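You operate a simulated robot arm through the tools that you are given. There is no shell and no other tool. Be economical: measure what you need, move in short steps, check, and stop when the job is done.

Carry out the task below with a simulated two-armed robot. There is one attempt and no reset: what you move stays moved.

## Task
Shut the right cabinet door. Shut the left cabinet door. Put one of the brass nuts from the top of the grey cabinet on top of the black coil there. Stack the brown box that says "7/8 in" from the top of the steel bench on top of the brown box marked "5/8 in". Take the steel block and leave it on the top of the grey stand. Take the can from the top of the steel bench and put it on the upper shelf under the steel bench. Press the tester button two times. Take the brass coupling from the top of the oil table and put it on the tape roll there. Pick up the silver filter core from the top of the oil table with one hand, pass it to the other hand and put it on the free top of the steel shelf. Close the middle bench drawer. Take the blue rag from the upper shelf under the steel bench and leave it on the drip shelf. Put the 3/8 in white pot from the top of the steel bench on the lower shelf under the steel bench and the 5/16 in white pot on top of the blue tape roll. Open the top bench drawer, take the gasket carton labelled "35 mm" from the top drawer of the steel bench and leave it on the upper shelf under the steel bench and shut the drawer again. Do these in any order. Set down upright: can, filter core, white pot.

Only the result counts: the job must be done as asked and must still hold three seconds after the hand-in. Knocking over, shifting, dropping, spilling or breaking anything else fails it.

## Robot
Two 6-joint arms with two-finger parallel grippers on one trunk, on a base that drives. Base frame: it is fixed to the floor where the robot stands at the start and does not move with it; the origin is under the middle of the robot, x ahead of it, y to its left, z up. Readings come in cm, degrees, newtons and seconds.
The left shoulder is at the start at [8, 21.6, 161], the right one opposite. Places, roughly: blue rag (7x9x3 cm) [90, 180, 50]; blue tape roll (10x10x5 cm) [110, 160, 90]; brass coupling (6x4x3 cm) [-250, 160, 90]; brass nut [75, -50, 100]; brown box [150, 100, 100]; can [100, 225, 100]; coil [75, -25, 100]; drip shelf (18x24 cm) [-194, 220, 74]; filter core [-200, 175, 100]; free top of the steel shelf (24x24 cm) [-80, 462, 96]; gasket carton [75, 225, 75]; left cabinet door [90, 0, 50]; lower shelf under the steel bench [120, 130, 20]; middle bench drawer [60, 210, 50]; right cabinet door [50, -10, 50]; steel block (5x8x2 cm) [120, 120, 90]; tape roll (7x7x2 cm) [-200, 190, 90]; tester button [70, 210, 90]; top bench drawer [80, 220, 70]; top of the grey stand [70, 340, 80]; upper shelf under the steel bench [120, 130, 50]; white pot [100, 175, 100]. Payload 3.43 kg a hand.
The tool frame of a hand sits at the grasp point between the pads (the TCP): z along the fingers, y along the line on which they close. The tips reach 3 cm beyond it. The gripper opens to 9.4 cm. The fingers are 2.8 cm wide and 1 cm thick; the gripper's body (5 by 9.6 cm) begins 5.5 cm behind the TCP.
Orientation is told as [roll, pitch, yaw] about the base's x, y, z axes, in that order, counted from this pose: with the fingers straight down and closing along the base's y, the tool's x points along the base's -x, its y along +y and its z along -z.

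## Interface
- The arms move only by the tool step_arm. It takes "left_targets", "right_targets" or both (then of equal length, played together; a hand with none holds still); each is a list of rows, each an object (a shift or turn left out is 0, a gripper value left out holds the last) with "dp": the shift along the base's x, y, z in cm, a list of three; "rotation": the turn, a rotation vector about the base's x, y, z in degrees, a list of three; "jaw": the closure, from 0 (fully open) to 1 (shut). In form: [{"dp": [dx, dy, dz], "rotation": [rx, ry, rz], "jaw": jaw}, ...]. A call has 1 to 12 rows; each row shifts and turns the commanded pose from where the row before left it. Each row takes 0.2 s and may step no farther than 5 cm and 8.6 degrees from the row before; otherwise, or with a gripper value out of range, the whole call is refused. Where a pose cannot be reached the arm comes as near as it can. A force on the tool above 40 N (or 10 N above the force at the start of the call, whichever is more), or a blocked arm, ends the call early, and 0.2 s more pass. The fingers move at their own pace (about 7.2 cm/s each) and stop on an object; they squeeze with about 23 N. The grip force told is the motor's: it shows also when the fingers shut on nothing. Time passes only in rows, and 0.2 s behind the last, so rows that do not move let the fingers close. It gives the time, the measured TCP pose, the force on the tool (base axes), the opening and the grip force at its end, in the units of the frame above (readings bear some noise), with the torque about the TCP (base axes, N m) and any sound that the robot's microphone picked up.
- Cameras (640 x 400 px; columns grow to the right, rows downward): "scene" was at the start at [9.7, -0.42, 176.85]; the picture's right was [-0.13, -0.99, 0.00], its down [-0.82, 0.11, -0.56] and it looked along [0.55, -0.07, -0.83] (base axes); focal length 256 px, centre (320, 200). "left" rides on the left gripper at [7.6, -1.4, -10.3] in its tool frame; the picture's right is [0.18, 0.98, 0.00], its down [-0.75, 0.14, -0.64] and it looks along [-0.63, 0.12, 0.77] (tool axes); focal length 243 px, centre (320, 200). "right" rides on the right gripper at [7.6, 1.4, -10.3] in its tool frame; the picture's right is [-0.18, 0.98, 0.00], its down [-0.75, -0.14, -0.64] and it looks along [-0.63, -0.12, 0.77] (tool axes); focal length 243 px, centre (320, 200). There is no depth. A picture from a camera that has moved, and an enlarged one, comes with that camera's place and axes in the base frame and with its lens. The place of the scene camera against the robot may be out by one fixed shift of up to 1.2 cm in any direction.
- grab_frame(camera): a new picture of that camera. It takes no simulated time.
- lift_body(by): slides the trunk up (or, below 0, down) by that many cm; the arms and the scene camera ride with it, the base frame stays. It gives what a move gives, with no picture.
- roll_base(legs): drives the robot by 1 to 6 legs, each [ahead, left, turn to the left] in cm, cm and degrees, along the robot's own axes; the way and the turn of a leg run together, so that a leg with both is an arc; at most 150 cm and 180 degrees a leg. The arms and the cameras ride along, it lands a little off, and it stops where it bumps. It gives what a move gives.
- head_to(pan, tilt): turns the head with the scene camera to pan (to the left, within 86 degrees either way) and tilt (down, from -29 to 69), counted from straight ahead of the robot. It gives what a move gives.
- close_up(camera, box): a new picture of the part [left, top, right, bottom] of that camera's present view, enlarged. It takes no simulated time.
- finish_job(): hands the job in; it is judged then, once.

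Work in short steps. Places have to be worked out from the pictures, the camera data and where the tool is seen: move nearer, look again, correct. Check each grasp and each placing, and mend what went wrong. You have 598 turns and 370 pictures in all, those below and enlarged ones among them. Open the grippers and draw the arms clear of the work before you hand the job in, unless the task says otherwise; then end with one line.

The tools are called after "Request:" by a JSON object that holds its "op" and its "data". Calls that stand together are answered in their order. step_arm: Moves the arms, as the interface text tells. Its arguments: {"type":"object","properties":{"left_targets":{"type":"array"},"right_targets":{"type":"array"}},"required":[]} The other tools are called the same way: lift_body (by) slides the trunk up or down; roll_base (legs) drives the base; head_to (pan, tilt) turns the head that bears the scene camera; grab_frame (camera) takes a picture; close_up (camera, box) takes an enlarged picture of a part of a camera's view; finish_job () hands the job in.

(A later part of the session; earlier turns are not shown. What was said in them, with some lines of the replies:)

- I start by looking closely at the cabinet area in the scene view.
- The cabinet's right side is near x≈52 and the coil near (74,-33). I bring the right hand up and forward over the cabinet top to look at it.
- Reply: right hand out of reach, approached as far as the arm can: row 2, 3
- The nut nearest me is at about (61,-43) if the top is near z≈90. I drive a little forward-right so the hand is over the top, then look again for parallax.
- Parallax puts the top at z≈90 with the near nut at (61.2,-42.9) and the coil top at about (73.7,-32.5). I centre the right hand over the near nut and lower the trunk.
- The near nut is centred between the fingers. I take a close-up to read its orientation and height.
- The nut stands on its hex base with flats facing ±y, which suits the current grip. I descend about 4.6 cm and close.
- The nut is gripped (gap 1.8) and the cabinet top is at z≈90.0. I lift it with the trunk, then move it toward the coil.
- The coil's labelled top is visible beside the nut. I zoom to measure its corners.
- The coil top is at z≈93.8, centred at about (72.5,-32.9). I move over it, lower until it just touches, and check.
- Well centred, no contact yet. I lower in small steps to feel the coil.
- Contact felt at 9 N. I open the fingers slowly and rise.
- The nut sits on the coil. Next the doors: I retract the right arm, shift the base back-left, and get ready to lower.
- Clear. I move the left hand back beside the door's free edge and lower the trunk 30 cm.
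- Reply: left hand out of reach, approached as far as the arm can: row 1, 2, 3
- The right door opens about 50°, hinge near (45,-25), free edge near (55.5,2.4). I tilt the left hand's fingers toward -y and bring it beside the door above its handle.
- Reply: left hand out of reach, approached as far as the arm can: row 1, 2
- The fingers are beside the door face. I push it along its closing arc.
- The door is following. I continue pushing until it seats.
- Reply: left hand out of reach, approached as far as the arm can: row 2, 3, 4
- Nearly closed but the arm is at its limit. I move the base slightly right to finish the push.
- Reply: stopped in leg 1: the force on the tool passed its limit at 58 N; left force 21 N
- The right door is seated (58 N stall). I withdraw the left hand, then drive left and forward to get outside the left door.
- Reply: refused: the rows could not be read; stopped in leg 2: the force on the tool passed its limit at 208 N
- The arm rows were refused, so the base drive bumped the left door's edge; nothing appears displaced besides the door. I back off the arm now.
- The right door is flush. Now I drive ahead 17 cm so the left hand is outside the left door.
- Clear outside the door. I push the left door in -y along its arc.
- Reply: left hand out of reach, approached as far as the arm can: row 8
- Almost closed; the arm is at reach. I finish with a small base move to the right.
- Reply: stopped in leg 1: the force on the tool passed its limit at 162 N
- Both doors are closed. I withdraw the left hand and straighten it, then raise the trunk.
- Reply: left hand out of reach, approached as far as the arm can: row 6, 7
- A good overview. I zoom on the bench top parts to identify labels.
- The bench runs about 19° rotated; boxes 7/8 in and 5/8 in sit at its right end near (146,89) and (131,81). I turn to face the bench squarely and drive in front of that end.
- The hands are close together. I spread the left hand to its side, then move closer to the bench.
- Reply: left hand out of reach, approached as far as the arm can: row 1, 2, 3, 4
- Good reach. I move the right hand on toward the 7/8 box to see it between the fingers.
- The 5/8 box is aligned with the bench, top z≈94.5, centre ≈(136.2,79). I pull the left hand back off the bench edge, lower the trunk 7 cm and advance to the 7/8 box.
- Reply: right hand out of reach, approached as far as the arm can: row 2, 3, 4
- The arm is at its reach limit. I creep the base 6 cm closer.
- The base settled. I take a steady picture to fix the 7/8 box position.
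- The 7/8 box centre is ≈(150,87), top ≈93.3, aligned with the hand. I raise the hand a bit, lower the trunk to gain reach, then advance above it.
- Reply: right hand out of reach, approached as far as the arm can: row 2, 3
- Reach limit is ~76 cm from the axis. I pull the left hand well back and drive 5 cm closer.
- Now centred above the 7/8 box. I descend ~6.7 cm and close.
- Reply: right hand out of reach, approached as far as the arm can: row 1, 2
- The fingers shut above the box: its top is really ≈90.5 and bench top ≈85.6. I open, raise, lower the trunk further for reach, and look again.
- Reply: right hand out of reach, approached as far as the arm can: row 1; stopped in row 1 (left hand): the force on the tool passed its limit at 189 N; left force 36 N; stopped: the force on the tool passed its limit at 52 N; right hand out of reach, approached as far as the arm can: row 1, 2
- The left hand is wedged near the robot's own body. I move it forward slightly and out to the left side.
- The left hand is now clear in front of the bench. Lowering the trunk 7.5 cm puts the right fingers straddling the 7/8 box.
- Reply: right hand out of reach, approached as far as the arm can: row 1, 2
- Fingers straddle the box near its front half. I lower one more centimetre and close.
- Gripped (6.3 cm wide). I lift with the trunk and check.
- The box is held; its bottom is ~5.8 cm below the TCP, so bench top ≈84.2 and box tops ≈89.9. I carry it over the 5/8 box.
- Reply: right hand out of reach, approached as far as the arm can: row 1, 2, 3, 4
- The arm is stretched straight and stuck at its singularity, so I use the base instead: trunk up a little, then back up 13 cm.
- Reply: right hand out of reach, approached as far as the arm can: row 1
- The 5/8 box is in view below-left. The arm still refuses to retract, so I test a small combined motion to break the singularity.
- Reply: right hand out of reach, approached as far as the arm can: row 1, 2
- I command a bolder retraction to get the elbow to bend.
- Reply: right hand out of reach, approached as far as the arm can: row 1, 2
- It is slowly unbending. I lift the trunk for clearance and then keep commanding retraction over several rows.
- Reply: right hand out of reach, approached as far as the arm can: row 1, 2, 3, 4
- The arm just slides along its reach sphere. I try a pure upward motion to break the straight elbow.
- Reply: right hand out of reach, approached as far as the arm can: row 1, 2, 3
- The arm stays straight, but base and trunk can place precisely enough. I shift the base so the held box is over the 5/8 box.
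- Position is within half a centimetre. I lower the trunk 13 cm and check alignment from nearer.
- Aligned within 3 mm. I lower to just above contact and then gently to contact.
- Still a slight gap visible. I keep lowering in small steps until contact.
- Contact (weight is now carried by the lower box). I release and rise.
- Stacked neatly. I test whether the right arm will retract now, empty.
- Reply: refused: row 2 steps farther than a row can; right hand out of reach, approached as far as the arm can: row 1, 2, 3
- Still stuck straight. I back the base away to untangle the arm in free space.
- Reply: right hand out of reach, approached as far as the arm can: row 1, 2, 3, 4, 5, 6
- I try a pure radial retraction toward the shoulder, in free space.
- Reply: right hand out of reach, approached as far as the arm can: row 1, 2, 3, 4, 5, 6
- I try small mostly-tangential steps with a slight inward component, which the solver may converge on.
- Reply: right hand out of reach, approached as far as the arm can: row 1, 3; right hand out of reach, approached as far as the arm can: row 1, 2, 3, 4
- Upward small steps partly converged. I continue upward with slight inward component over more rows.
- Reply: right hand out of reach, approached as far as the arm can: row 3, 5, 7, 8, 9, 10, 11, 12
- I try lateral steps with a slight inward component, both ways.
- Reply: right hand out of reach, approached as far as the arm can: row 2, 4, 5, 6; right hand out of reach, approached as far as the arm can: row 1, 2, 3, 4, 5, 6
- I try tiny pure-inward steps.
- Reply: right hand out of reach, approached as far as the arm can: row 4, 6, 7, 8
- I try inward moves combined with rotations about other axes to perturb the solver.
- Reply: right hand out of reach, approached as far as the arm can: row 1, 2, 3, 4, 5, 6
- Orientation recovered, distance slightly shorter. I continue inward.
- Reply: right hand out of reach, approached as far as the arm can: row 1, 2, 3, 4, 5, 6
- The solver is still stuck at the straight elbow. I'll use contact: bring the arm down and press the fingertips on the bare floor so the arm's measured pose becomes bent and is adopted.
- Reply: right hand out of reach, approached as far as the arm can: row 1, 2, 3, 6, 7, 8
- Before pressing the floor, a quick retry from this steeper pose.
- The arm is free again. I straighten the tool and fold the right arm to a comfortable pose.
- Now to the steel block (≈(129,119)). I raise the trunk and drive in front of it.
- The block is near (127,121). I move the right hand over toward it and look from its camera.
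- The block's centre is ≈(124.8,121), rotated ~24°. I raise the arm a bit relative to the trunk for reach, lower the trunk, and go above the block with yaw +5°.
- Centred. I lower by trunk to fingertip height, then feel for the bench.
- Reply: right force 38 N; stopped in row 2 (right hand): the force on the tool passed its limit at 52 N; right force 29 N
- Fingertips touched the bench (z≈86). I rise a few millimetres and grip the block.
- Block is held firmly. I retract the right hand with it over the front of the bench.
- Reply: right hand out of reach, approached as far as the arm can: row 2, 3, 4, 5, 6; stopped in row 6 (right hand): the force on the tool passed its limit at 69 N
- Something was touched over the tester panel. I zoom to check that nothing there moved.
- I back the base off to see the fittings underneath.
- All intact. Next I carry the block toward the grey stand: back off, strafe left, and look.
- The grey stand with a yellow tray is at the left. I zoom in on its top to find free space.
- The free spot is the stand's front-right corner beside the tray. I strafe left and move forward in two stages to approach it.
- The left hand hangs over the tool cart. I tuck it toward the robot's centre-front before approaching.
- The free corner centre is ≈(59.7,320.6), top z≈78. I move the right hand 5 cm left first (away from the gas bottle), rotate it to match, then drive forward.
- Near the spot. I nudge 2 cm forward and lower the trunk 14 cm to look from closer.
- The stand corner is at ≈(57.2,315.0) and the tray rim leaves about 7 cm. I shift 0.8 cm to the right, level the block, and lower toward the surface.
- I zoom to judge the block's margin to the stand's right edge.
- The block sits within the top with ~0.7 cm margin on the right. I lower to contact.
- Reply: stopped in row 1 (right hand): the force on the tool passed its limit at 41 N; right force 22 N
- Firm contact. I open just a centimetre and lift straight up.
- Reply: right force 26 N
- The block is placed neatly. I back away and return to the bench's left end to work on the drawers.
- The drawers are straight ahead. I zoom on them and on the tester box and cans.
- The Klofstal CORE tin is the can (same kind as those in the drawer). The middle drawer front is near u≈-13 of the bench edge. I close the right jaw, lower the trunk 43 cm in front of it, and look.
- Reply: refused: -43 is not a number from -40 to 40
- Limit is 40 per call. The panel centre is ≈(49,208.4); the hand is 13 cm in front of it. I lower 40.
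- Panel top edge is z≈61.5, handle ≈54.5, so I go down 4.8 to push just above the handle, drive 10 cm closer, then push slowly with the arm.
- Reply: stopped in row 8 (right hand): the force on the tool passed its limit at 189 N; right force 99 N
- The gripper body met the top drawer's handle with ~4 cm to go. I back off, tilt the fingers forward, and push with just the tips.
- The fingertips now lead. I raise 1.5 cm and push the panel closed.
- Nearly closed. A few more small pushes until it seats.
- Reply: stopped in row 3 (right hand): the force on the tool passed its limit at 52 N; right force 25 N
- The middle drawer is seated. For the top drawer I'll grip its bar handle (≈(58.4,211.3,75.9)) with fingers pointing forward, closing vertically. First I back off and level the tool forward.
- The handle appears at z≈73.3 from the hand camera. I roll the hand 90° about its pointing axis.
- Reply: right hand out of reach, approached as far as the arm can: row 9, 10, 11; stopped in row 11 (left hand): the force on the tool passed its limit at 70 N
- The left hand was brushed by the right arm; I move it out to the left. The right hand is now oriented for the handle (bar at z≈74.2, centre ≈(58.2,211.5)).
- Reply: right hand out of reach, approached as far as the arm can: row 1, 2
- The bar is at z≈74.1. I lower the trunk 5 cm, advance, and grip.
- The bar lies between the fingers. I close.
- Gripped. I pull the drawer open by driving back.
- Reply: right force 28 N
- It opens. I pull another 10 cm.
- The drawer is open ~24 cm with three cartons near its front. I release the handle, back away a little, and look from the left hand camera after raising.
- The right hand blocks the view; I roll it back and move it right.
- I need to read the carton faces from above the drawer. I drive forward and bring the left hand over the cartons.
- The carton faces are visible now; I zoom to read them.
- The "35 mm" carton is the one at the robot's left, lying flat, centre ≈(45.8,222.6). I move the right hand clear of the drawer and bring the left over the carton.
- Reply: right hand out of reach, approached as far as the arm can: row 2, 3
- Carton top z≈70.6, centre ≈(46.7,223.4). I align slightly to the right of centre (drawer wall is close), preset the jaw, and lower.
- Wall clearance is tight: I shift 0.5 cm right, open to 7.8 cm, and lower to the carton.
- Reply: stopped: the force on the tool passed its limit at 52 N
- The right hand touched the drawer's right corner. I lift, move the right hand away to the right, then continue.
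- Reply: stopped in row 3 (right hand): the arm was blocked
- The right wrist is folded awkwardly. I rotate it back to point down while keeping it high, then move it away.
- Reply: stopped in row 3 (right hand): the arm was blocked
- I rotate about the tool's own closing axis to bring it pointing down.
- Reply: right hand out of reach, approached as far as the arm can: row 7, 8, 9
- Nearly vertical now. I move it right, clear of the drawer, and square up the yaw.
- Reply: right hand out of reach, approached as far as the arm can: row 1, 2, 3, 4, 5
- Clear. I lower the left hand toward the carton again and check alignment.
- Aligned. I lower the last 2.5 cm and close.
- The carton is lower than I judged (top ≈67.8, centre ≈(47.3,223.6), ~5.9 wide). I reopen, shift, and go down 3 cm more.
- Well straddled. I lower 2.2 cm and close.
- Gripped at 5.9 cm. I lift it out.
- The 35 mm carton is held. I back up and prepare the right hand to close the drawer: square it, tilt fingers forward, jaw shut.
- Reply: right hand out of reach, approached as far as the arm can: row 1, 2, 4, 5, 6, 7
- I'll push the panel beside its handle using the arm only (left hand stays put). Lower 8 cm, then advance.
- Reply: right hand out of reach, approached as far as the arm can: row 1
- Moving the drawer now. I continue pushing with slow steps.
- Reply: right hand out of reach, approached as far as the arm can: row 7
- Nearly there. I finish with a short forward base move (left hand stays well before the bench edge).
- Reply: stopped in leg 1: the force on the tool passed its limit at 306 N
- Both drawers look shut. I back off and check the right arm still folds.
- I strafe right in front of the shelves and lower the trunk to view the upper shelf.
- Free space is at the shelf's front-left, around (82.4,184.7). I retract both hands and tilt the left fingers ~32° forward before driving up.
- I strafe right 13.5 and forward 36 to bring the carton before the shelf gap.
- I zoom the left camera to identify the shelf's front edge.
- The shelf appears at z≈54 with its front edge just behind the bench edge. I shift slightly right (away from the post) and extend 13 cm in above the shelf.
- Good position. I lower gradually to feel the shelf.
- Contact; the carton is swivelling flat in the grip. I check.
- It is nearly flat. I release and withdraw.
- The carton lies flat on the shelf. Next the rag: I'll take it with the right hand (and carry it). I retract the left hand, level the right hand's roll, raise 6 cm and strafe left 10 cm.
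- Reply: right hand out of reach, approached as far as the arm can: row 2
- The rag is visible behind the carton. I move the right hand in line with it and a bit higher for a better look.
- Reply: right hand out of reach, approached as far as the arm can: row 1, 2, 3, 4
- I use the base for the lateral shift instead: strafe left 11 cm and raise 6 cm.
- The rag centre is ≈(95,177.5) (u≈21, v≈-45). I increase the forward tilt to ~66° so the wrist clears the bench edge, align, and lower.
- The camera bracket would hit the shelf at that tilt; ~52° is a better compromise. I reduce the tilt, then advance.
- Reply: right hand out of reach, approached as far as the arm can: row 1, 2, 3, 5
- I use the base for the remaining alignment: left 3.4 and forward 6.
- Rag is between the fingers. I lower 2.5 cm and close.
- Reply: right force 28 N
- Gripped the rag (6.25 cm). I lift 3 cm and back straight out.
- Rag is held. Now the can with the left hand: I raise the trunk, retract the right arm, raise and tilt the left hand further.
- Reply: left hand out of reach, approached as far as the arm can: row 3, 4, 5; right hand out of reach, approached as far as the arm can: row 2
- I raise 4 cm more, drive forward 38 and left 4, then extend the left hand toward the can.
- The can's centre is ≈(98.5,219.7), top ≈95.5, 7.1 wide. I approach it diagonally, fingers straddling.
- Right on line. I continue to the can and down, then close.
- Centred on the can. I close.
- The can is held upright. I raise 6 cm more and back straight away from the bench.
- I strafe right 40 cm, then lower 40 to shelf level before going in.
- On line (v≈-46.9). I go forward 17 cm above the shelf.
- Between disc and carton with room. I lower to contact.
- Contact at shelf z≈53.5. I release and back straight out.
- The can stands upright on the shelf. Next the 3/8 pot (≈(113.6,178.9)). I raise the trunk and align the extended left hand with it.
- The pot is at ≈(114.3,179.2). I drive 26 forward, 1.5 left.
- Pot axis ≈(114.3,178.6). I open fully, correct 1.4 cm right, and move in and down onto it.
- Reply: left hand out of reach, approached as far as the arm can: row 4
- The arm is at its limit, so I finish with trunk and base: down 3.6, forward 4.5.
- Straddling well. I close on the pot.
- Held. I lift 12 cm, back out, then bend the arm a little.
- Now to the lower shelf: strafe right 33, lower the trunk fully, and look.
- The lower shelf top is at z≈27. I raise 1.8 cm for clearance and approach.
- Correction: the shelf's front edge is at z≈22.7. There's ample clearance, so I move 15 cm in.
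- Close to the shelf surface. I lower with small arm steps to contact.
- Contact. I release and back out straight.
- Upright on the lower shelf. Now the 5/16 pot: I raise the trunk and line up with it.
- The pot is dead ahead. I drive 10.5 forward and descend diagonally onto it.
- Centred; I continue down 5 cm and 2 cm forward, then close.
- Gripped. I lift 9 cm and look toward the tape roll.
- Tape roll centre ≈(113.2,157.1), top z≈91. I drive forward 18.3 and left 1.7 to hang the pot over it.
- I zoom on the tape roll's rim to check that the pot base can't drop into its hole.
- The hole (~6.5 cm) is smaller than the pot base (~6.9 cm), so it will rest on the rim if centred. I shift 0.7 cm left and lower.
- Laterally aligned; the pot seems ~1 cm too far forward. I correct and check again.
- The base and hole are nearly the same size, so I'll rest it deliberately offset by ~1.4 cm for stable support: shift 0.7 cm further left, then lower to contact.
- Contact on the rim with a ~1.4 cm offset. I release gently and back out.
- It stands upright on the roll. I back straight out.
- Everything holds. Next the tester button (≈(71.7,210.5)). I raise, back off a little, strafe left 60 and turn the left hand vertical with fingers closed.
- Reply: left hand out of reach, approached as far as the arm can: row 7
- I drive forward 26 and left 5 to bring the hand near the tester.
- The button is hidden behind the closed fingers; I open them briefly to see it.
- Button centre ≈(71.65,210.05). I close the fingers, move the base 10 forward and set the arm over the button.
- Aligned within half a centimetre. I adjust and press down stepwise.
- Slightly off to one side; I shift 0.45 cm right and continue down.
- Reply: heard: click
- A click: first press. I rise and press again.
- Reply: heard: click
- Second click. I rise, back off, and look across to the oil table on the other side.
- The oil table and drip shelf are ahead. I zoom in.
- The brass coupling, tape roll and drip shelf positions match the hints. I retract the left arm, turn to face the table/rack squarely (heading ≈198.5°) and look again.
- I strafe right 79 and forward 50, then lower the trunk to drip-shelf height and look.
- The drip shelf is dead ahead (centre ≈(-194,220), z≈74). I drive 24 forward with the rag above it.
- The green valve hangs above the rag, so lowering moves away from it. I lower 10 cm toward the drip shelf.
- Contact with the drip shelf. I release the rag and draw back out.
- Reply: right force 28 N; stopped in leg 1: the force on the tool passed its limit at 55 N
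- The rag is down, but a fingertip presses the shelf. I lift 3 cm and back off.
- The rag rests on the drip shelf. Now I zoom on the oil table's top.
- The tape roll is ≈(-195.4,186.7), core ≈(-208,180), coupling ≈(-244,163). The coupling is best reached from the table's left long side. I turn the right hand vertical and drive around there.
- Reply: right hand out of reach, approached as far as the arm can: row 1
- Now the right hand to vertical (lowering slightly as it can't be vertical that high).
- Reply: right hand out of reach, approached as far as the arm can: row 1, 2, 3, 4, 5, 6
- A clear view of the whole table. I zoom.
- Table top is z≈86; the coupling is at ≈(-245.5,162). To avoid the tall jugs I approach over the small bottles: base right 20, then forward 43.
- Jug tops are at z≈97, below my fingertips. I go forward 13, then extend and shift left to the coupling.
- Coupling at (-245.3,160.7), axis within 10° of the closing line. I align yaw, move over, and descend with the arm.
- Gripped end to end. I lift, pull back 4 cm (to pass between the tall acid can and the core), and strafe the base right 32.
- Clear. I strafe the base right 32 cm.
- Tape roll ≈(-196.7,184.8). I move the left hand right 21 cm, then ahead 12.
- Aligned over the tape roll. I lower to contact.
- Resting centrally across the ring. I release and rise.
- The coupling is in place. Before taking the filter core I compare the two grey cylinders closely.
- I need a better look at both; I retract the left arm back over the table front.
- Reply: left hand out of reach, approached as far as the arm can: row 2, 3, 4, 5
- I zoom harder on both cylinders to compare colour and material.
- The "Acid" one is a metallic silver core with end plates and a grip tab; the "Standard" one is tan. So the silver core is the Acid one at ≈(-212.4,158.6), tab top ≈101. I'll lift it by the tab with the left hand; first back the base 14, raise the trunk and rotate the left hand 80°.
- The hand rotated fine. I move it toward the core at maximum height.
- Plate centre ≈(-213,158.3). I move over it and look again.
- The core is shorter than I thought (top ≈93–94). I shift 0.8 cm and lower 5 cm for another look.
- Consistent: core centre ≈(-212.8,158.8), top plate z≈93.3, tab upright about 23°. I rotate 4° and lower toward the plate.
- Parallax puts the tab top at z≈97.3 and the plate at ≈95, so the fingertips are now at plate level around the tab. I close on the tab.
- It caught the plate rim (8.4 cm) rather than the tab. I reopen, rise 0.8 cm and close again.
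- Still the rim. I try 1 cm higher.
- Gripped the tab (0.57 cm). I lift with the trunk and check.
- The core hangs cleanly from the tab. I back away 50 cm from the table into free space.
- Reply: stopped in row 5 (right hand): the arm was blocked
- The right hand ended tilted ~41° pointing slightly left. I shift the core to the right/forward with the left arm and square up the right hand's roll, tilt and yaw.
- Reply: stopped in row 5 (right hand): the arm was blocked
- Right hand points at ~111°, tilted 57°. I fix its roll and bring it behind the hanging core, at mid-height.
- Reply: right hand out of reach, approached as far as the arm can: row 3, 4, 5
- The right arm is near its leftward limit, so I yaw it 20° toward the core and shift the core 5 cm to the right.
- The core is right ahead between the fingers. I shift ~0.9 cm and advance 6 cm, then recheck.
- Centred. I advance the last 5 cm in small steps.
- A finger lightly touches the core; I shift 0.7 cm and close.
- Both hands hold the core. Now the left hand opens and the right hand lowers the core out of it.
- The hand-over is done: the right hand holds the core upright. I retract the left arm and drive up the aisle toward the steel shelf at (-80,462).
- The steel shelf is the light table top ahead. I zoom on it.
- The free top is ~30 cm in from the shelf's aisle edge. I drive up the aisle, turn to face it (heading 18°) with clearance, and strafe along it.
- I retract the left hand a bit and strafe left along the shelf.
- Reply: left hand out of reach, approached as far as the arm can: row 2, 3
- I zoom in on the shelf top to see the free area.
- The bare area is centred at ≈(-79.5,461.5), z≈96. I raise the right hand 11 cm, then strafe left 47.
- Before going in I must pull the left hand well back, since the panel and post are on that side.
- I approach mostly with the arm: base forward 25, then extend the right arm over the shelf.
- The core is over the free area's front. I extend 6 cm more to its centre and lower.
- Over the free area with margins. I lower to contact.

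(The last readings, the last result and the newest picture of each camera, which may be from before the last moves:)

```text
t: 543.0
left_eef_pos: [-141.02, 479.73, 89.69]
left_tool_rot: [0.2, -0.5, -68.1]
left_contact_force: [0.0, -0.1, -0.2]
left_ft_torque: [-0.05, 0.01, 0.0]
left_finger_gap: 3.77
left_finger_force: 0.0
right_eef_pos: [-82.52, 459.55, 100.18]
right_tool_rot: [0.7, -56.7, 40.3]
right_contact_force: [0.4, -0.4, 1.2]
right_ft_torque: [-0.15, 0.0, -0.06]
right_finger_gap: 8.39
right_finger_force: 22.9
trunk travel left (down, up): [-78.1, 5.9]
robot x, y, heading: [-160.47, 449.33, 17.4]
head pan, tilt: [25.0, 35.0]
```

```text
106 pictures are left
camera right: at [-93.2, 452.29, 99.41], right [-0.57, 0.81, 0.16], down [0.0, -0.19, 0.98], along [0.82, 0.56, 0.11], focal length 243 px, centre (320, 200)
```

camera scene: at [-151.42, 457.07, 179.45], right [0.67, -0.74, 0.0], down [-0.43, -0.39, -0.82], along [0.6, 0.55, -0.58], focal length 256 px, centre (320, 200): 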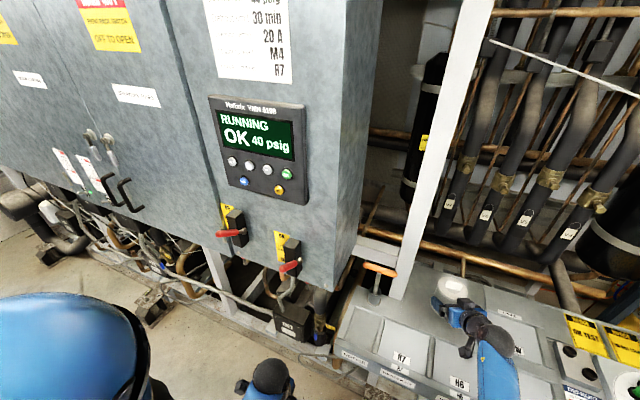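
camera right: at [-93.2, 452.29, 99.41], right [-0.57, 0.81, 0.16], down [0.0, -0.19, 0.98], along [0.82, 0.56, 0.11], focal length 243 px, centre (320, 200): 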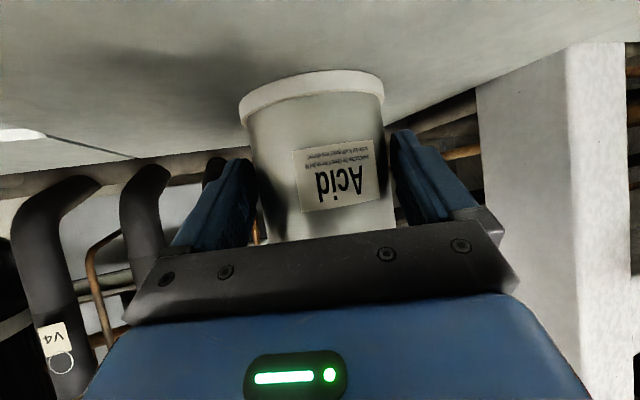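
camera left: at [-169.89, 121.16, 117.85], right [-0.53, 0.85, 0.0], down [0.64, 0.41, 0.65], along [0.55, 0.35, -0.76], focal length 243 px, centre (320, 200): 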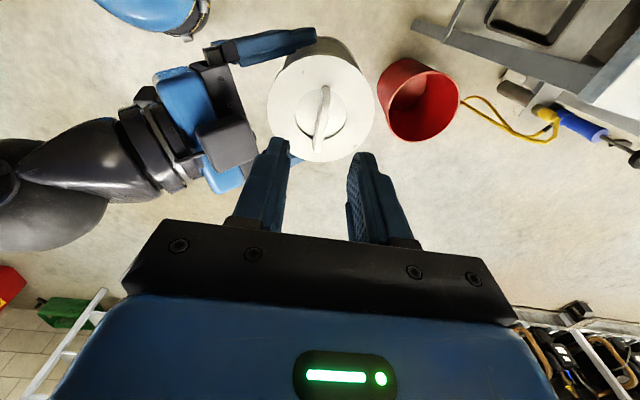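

Contact begins; a touch lower, then release and withdraw along the approach line.

Request:
{"op": "lift_body", "data": {"by": -0.3}}

Request:
{"op": "step_arm", "data": {"right_targets": [{"jaw": 0.07}, {"jaw": 0.04}, {"jaw": 0}, {"jaw": 0}]}}

Request:
{"op": "step_arm", "data": {"right_targets": [{"dp": [-1.5, -1.3, 0]}, {"dp": [-1.5, -1.3, 0]}, {"dp": [-1.5, -1.3, 0]}, {"dp": [-2.3, -1.9, 0]}, {"dp": [-2.3, -1.9, 0]}, {"dp": [-2.3, -1.9, 0]}]}}

Request:
{"op": "grab_frame", "data": {"camera": "right"}}

```text
t: 543.5
left_eef_pos: [-141.22, 479.67, 89.22]
left_tool_rot: [0.3, -0.5, -68.2]
left_contact_force: [-0.1, 0.5, -0.6]
left_ft_torque: [-0.01, 0.01, 0.01]
left_finger_gap: 3.78
left_finger_force: 0.1
right_eef_pos: [-82.71, 459.57, 100.12]
right_tool_rot: [0.7, -57.0, 40.3]
right_contact_force: [1.2, 0.1, 9.5]
right_ft_torque: [0.16, -0.12, -0.06]
right_finger_gap: 8.37
right_finger_force: 22.5
trunk travel left (down, up): [-77.8, 6.2]
robot x, y, heading: [-160.94, 449.69, 17.2]
head pan, tilt: [25.0, 35.0]
```

```text
t: 544.5
left_eef_pos: [-141.01, 479.7, 89.21]
left_tool_rot: [0.1, -0.6, -68.1]
left_contact_force: [-0.2, 0.7, -0.2]
left_ft_torque: [-0.01, 0.0, 0.05]
left_finger_gap: 3.77
left_finger_force: 0.0
right_eef_pos: [-82.55, 459.5, 99.73]
right_tool_rot: [0.9, -56.6, 40.2]
right_contact_force: [0.0, -0.1, -0.1]
right_ft_torque: [0.0, -0.01, -0.01]
right_finger_gap: 9.37
right_finger_force: 0.0
trunk travel left (down, up): [-77.8, 6.2]
robot x, y, heading: [-160.72, 449.67, 17.3]
head pan, tilt: [25.0, 35.0]
```

```text
t: 545.9
left_eef_pos: [-141.18, 479.65, 89.24]
left_tool_rot: [0.3, -0.5, -68.1]
left_contact_force: [-0.1, 0.2, -0.7]
left_ft_torque: [-0.02, -0.04, 0.05]
left_finger_gap: 3.76
left_finger_force: 0.1
right_eef_pos: [-94.23, 449.84, 99.98]
right_tool_rot: [0.8, -56.7, 40.2]
right_contact_force: [-0.7, 0.6, -1.0]
right_ft_torque: [0.0, 0.01, 0.01]
right_finger_gap: 9.39
right_finger_force: 0.0
trunk travel left (down, up): [-77.8, 6.2]
robot x, y, heading: [-160.56, 449.51, 17.4]
head pan, tilt: [25.0, 35.0]
```

```text
105 pictures are left
camera right: at [-104.82, 442.51, 99.22], right [-0.57, 0.81, 0.16], down [0.0, -0.19, 0.98], along [0.82, 0.56, 0.11], focal length 243 px, centre (320, 200)
```

right: 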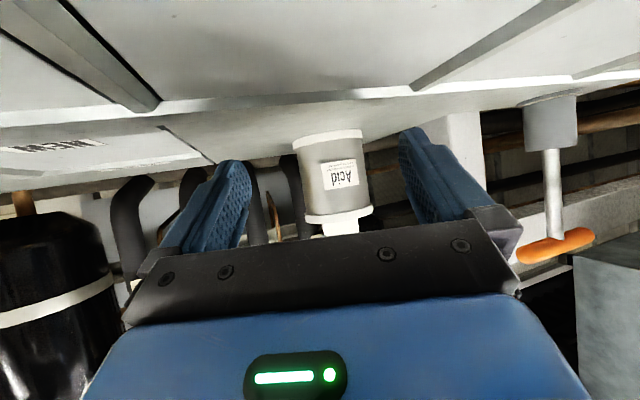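

The core stands upright on the shelf. I back away and view it.

Request:
{"op": "lift_body", "data": {"by": 6}}

Request:
{"op": "roll_base", "data": {"legs": [[-30, 0, 0]]}}

Request:
{"op": "head_to", "data": {"pan": 0, "tilt": 35}}

Request:
{"op": "close_up", "data": {"camera": "scene", "box": [200, 140, 440, 290]}}

```text
t: 546.9
left_eef_pos: [-141.17, 479.66, 95.19]
left_tool_rot: [0.1, -0.6, -68.1]
left_contact_force: [0.2, 0.1, 0.0]
left_ft_torque: [0.0, 0.0, -0.02]
left_finger_gap: 3.76
left_finger_force: 0.0
right_eef_pos: [-94.17, 449.87, 105.93]
right_tool_rot: [0.9, -56.6, 40.0]
right_contact_force: [-0.7, -0.3, 0.6]
right_ft_torque: [-0.01, 0.0, 0.0]
right_finger_gap: 9.41
right_finger_force: 0.0
trunk travel left (down, up): [-83.8, 0.2]
robot x, y, heading: [-160.56, 449.75, 17.2]
head pan, tilt: [25.0, 35.0]
```

```text
t: 549.0
left_eef_pos: [-169.14, 470.8, 95.12]
left_tool_rot: [0.1, -0.4, -68.3]
left_contact_force: [0.4, -0.6, 0.4]
left_ft_torque: [0.03, 0.03, 0.0]
left_finger_gap: 3.77
left_finger_force: 0.1
right_eef_pos: [-122.33, 440.98, 105.67]
right_tool_rot: [0.9, -56.5, 39.9]
right_contact_force: [0.3, 0.1, 0.7]
right_ft_torque: [0.01, -0.02, -0.04]
right_finger_gap: 9.4
right_finger_force: 0.1
trunk travel left (down, up): [-83.8, 0.2]
robot x, y, heading: [-189.32, 440.64, 17.0]
head pan, tilt: [25.0, 35.0]
```

```text
t: 549.8
left_eef_pos: [-169.37, 470.75, 95.29]
left_tool_rot: [0.3, -0.5, -68.3]
left_contact_force: [0.2, -0.7, -0.6]
left_ft_torque: [-0.02, -0.01, -0.03]
left_finger_gap: 3.75
left_finger_force: 0.1
right_eef_pos: [-122.54, 440.77, 105.87]
right_tool_rot: [0.8, -56.6, 40.2]
right_contact_force: [-0.8, 0.1, 0.3]
right_ft_torque: [-0.02, 0.01, -0.02]
right_finger_gap: 9.41
right_finger_force: 0.0
trunk travel left (down, up): [-83.8, 0.2]
robot x, y, heading: [-189.47, 440.81, 17.2]
head pan, tilt: [0.0, 35.0]
```

```text
2.67 times, centred on (320, 215) of scene
camera zoom: at [-178.27, 444.79, 179.59], right [0.3, -0.95, 0.0], down [-0.55, -0.17, -0.82], along [0.78, 0.24, -0.57], focal length 684 px, centre (320, 160)
```

zoom: 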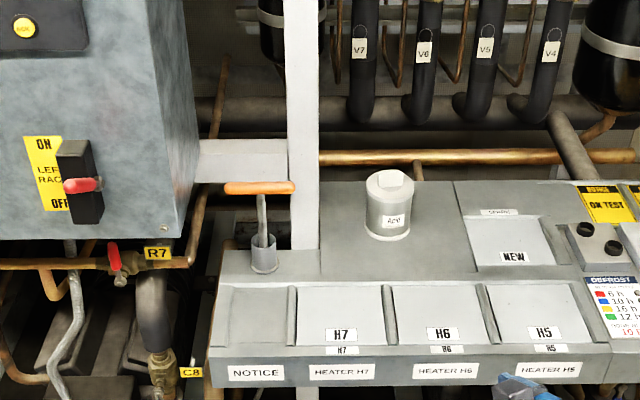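

The core is upright inside the free area. I open the left gripper and drive back toward the bench for a final check of everything.

Request:
{"op": "step_arm", "data": {"left_targets": [{"jaw": 0}, {"jaw": 0}]}}

Request:
{"op": "roll_base", "data": {"legs": [[0, -150, 0], [60, -60, 0]]}}

Request:
{"op": "head_to", "data": {"pan": -5, "tilt": 30}}

Request:
{"op": "grab_frame", "data": {"camera": "scene"}}

```text
t: 550.4
left_eef_pos: [-169.42, 470.76, 95.28]
left_tool_rot: [0.3, -0.5, -68.3]
left_contact_force: [-0.3, 0.6, -0.6]
left_ft_torque: [-0.03, 0.0, -0.01]
left_finger_gap: 9.39
left_finger_force: 0.0
right_eef_pos: [-122.55, 440.95, 105.94]
right_tool_rot: [0.8, -56.7, 40.0]
right_contact_force: [0.9, 0.1, -0.1]
right_ft_torque: [-0.02, 0.0, 0.02]
right_finger_gap: 9.42
right_finger_force: 0.1
trunk travel left (down, up): [-83.8, 0.2]
robot x, y, heading: [-189.2, 440.74, 17.1]
head pan, tilt: [0.0, 35.0]
```

```text
t: 561.8
left_eef_pos: [-50.9, 291.71, 95.34]
left_tool_rot: [0.3, -0.5, -68.0]
left_contact_force: [-0.4, 0.0, 0.1]
left_ft_torque: [-0.01, -0.04, 0.02]
left_finger_gap: 9.4
left_finger_force: 0.1
right_eef_pos: [-3.78, 261.92, 105.93]
right_tool_rot: [0.7, -56.6, 40.5]
right_contact_force: [0.1, 0.6, 0.5]
right_ft_torque: [0.02, -0.02, -0.02]
right_finger_gap: 9.41
right_finger_force: 0.0
trunk travel left (down, up): [-83.8, 0.2]
robot x, y, heading: [-70.23, 261.62, 17.3]
head pan, tilt: [0.0, 35.0]
```

```text
t: 562.5
left_eef_pos: [-50.71, 291.62, 95.33]
left_tool_rot: [0.3, -0.4, -67.9]
left_contact_force: [0.1, 0.2, -0.4]
left_ft_torque: [-0.01, 0.02, -0.01]
left_finger_gap: 9.39
left_finger_force: 0.0
right_eef_pos: [-3.88, 261.95, 105.98]
right_tool_rot: [0.7, -56.6, 40.3]
right_contact_force: [-0.1, 0.4, -0.3]
right_ft_torque: [0.01, -0.03, 0.0]
right_finger_gap: 9.42
right_finger_force: 0.0
trunk travel left (down, up): [-83.8, 0.2]
robot x, y, heading: [-70.11, 261.41, 17.5]
head pan, tilt: [-5.0, 30.0]
```

```text
103 pictures are left
camera scene: at [-59.09, 264.98, 180.36], right [0.22, -0.98, 0.0], down [-0.49, -0.11, -0.87], along [0.85, 0.19, -0.5], focal length 256 px, centre (320, 200)
```

scene: 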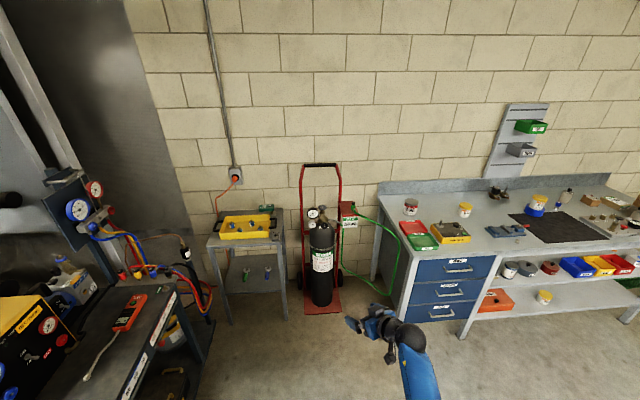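

I zoom on the stand and on the bench to verify.

Request:
{"op": "close_up", "data": {"camera": "scene", "box": [190, 190, 310, 270]}}

Request:
{"op": "close_up", "data": {"camera": "scene", "box": [370, 170, 640, 340]}}

```text
5.00 times, centred on (250, 230) of scene
camera zoom: at [-59.09, 264.98, 180.36], right [0.22, -0.98, 0.0], down [-0.49, -0.11, -0.87], along [0.85, 0.19, -0.5], focal length 1283 px, centre (670, 50)
```

zoom: 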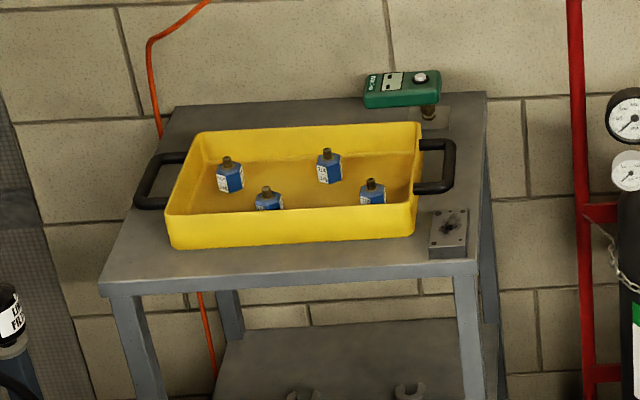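

```text
2.35 times, centred on (505, 255) of scene
camera zoom: at [-59.09, 264.98, 180.36], right [0.22, -0.98, 0.0], down [-0.49, -0.11, -0.87], along [0.85, 0.19, -0.5], focal length 604 px, centre (-115, 71)
```

zoom: 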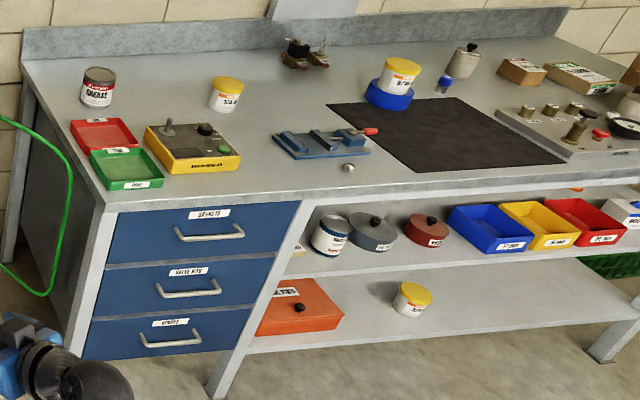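

Bench and stand are all as required. Last, I check the cabinet doors and the nut on the coil.

Request:
{"op": "roll_base", "data": {"legs": [[-10, 0, 0], [0, -150, 0]]}}

Request:
{"op": "head_to", "data": {"pan": -60, "tilt": 32}}

Request:
{"op": "grab_frame", "data": {"camera": "scene"}}

```text
t: 570.5
left_eef_pos: [-16.13, 148.86, 95.2]
left_tool_rot: [0.3, -0.5, -67.9]
left_contact_force: [-0.3, 0.4, 0.1]
left_ft_torque: [0.01, 0.02, 0.0]
left_finger_gap: 9.38
left_finger_force: 0.0
right_eef_pos: [30.9, 119.16, 105.84]
right_tool_rot: [0.6, -56.5, 40.5]
right_contact_force: [-0.5, 0.7, 0.0]
right_ft_torque: [-0.02, 0.01, 0.01]
right_finger_gap: 9.4
right_finger_force: 0.2
trunk travel left (down, up): [-83.8, 0.2]
robot x, y, heading: [-35.57, 119.12, 17.6]
head pan, tilt: [-5.0, 30.0]
```

```text
t: 571.7
left_eef_pos: [-16.14, 148.86, 95.24]
left_tool_rot: [0.2, -0.5, -67.9]
left_contact_force: [-0.1, 0.9, -0.4]
left_ft_torque: [0.0, -0.01, -0.01]
left_finger_gap: 9.39
left_finger_force: 0.1
right_eef_pos: [31.03, 119.15, 105.87]
right_tool_rot: [0.8, -56.6, 40.4]
right_contact_force: [-0.6, -0.5, -0.6]
right_ft_torque: [-0.02, 0.0, -0.01]
right_finger_gap: 9.41
right_finger_force: 0.2
trunk travel left (down, up): [-83.8, 0.2]
robot x, y, heading: [-35.43, 118.24, 17.6]
head pan, tilt: [-60.0, 32.0]
```

```text
100 pictures are left
camera scene: at [-26.46, 114.07, 180.04], right [-0.67, -0.74, 0.0], down [-0.39, 0.36, -0.85], along [0.63, -0.57, -0.53], focal length 256 px, centre (320, 200)
```

scene: 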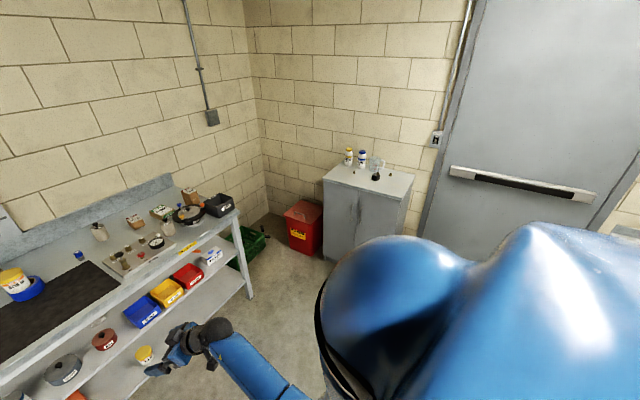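

Request:
{"op": "close_up", "data": {"camera": "scene", "box": [300, 130, 440, 270]}}

Request:
{"op": "close_up", "data": {"camera": "scene", "box": [350, 155, 400, 190]}}

Request:
{"op": "close_up", "data": {"camera": "scene", "box": [80, 170, 250, 290]}}

```text
2.86 times, centred on (370, 200) of scene
camera zoom: at [-26.46, 114.07, 180.04], right [-0.67, -0.74, 0.0], down [-0.39, 0.36, -0.85], along [0.63, -0.57, -0.53], focal length 733 px, centre (177, 200)
```

zoom: 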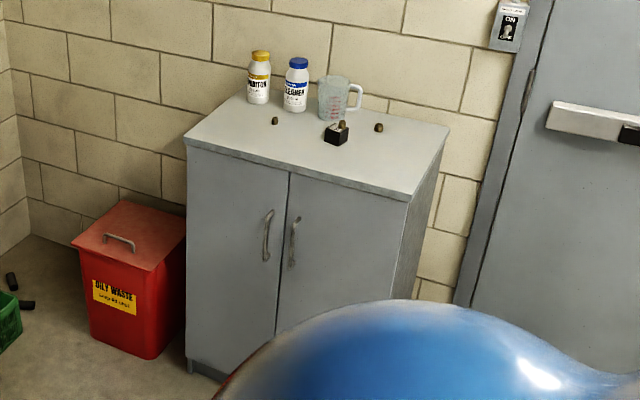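

```text
11.43 times, centred on (375, 172) of scene
camera zoom: at [-26.46, 114.07, 180.04], right [-0.67, -0.74, 0.0], down [-0.39, 0.36, -0.85], along [0.63, -0.57, -0.53], focal length 2932 px, centre (-309, 514)
```

zoom: 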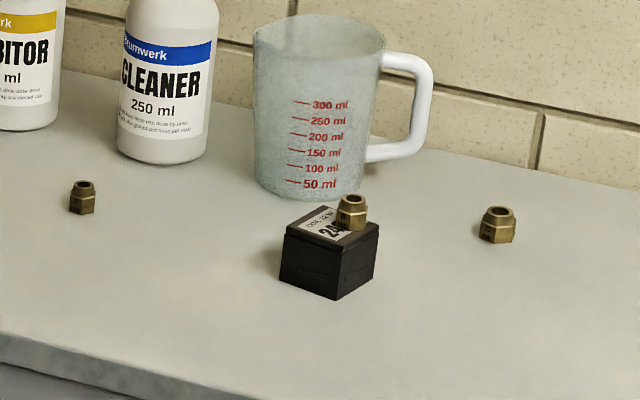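

```text
3.33 times, centred on (165, 230) of scene
camera zoom: at [-26.46, 114.07, 180.04], right [-0.67, -0.74, 0.0], down [-0.39, 0.36, -0.85], along [0.63, -0.57, -0.53], focal length 855 px, centre (837, 100)
```

zoom: 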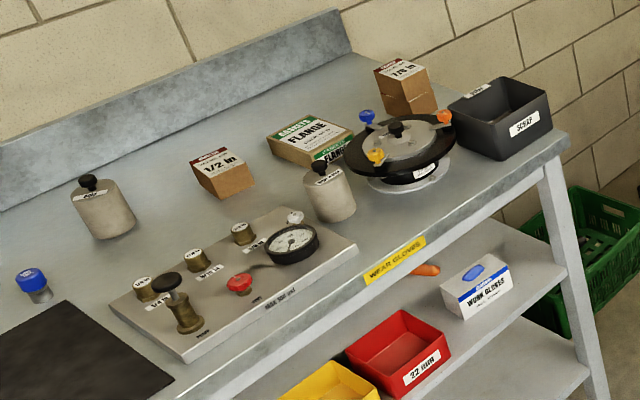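

Doors are shut, the nut sits on the coil, the boxes are stacked and everything else holds; grippers are open and arms clear. I hand in.

Request:
{"op": "finish_job", "data": {}}

```text
The job is handed in.
```

I completed every item on the list and handed the job in; the result of the judging is not shown to me. "Silver filter core" was my reading: I moved the metallic core labelled "Acid" and left the tan one marked "Standard" on the oil table.
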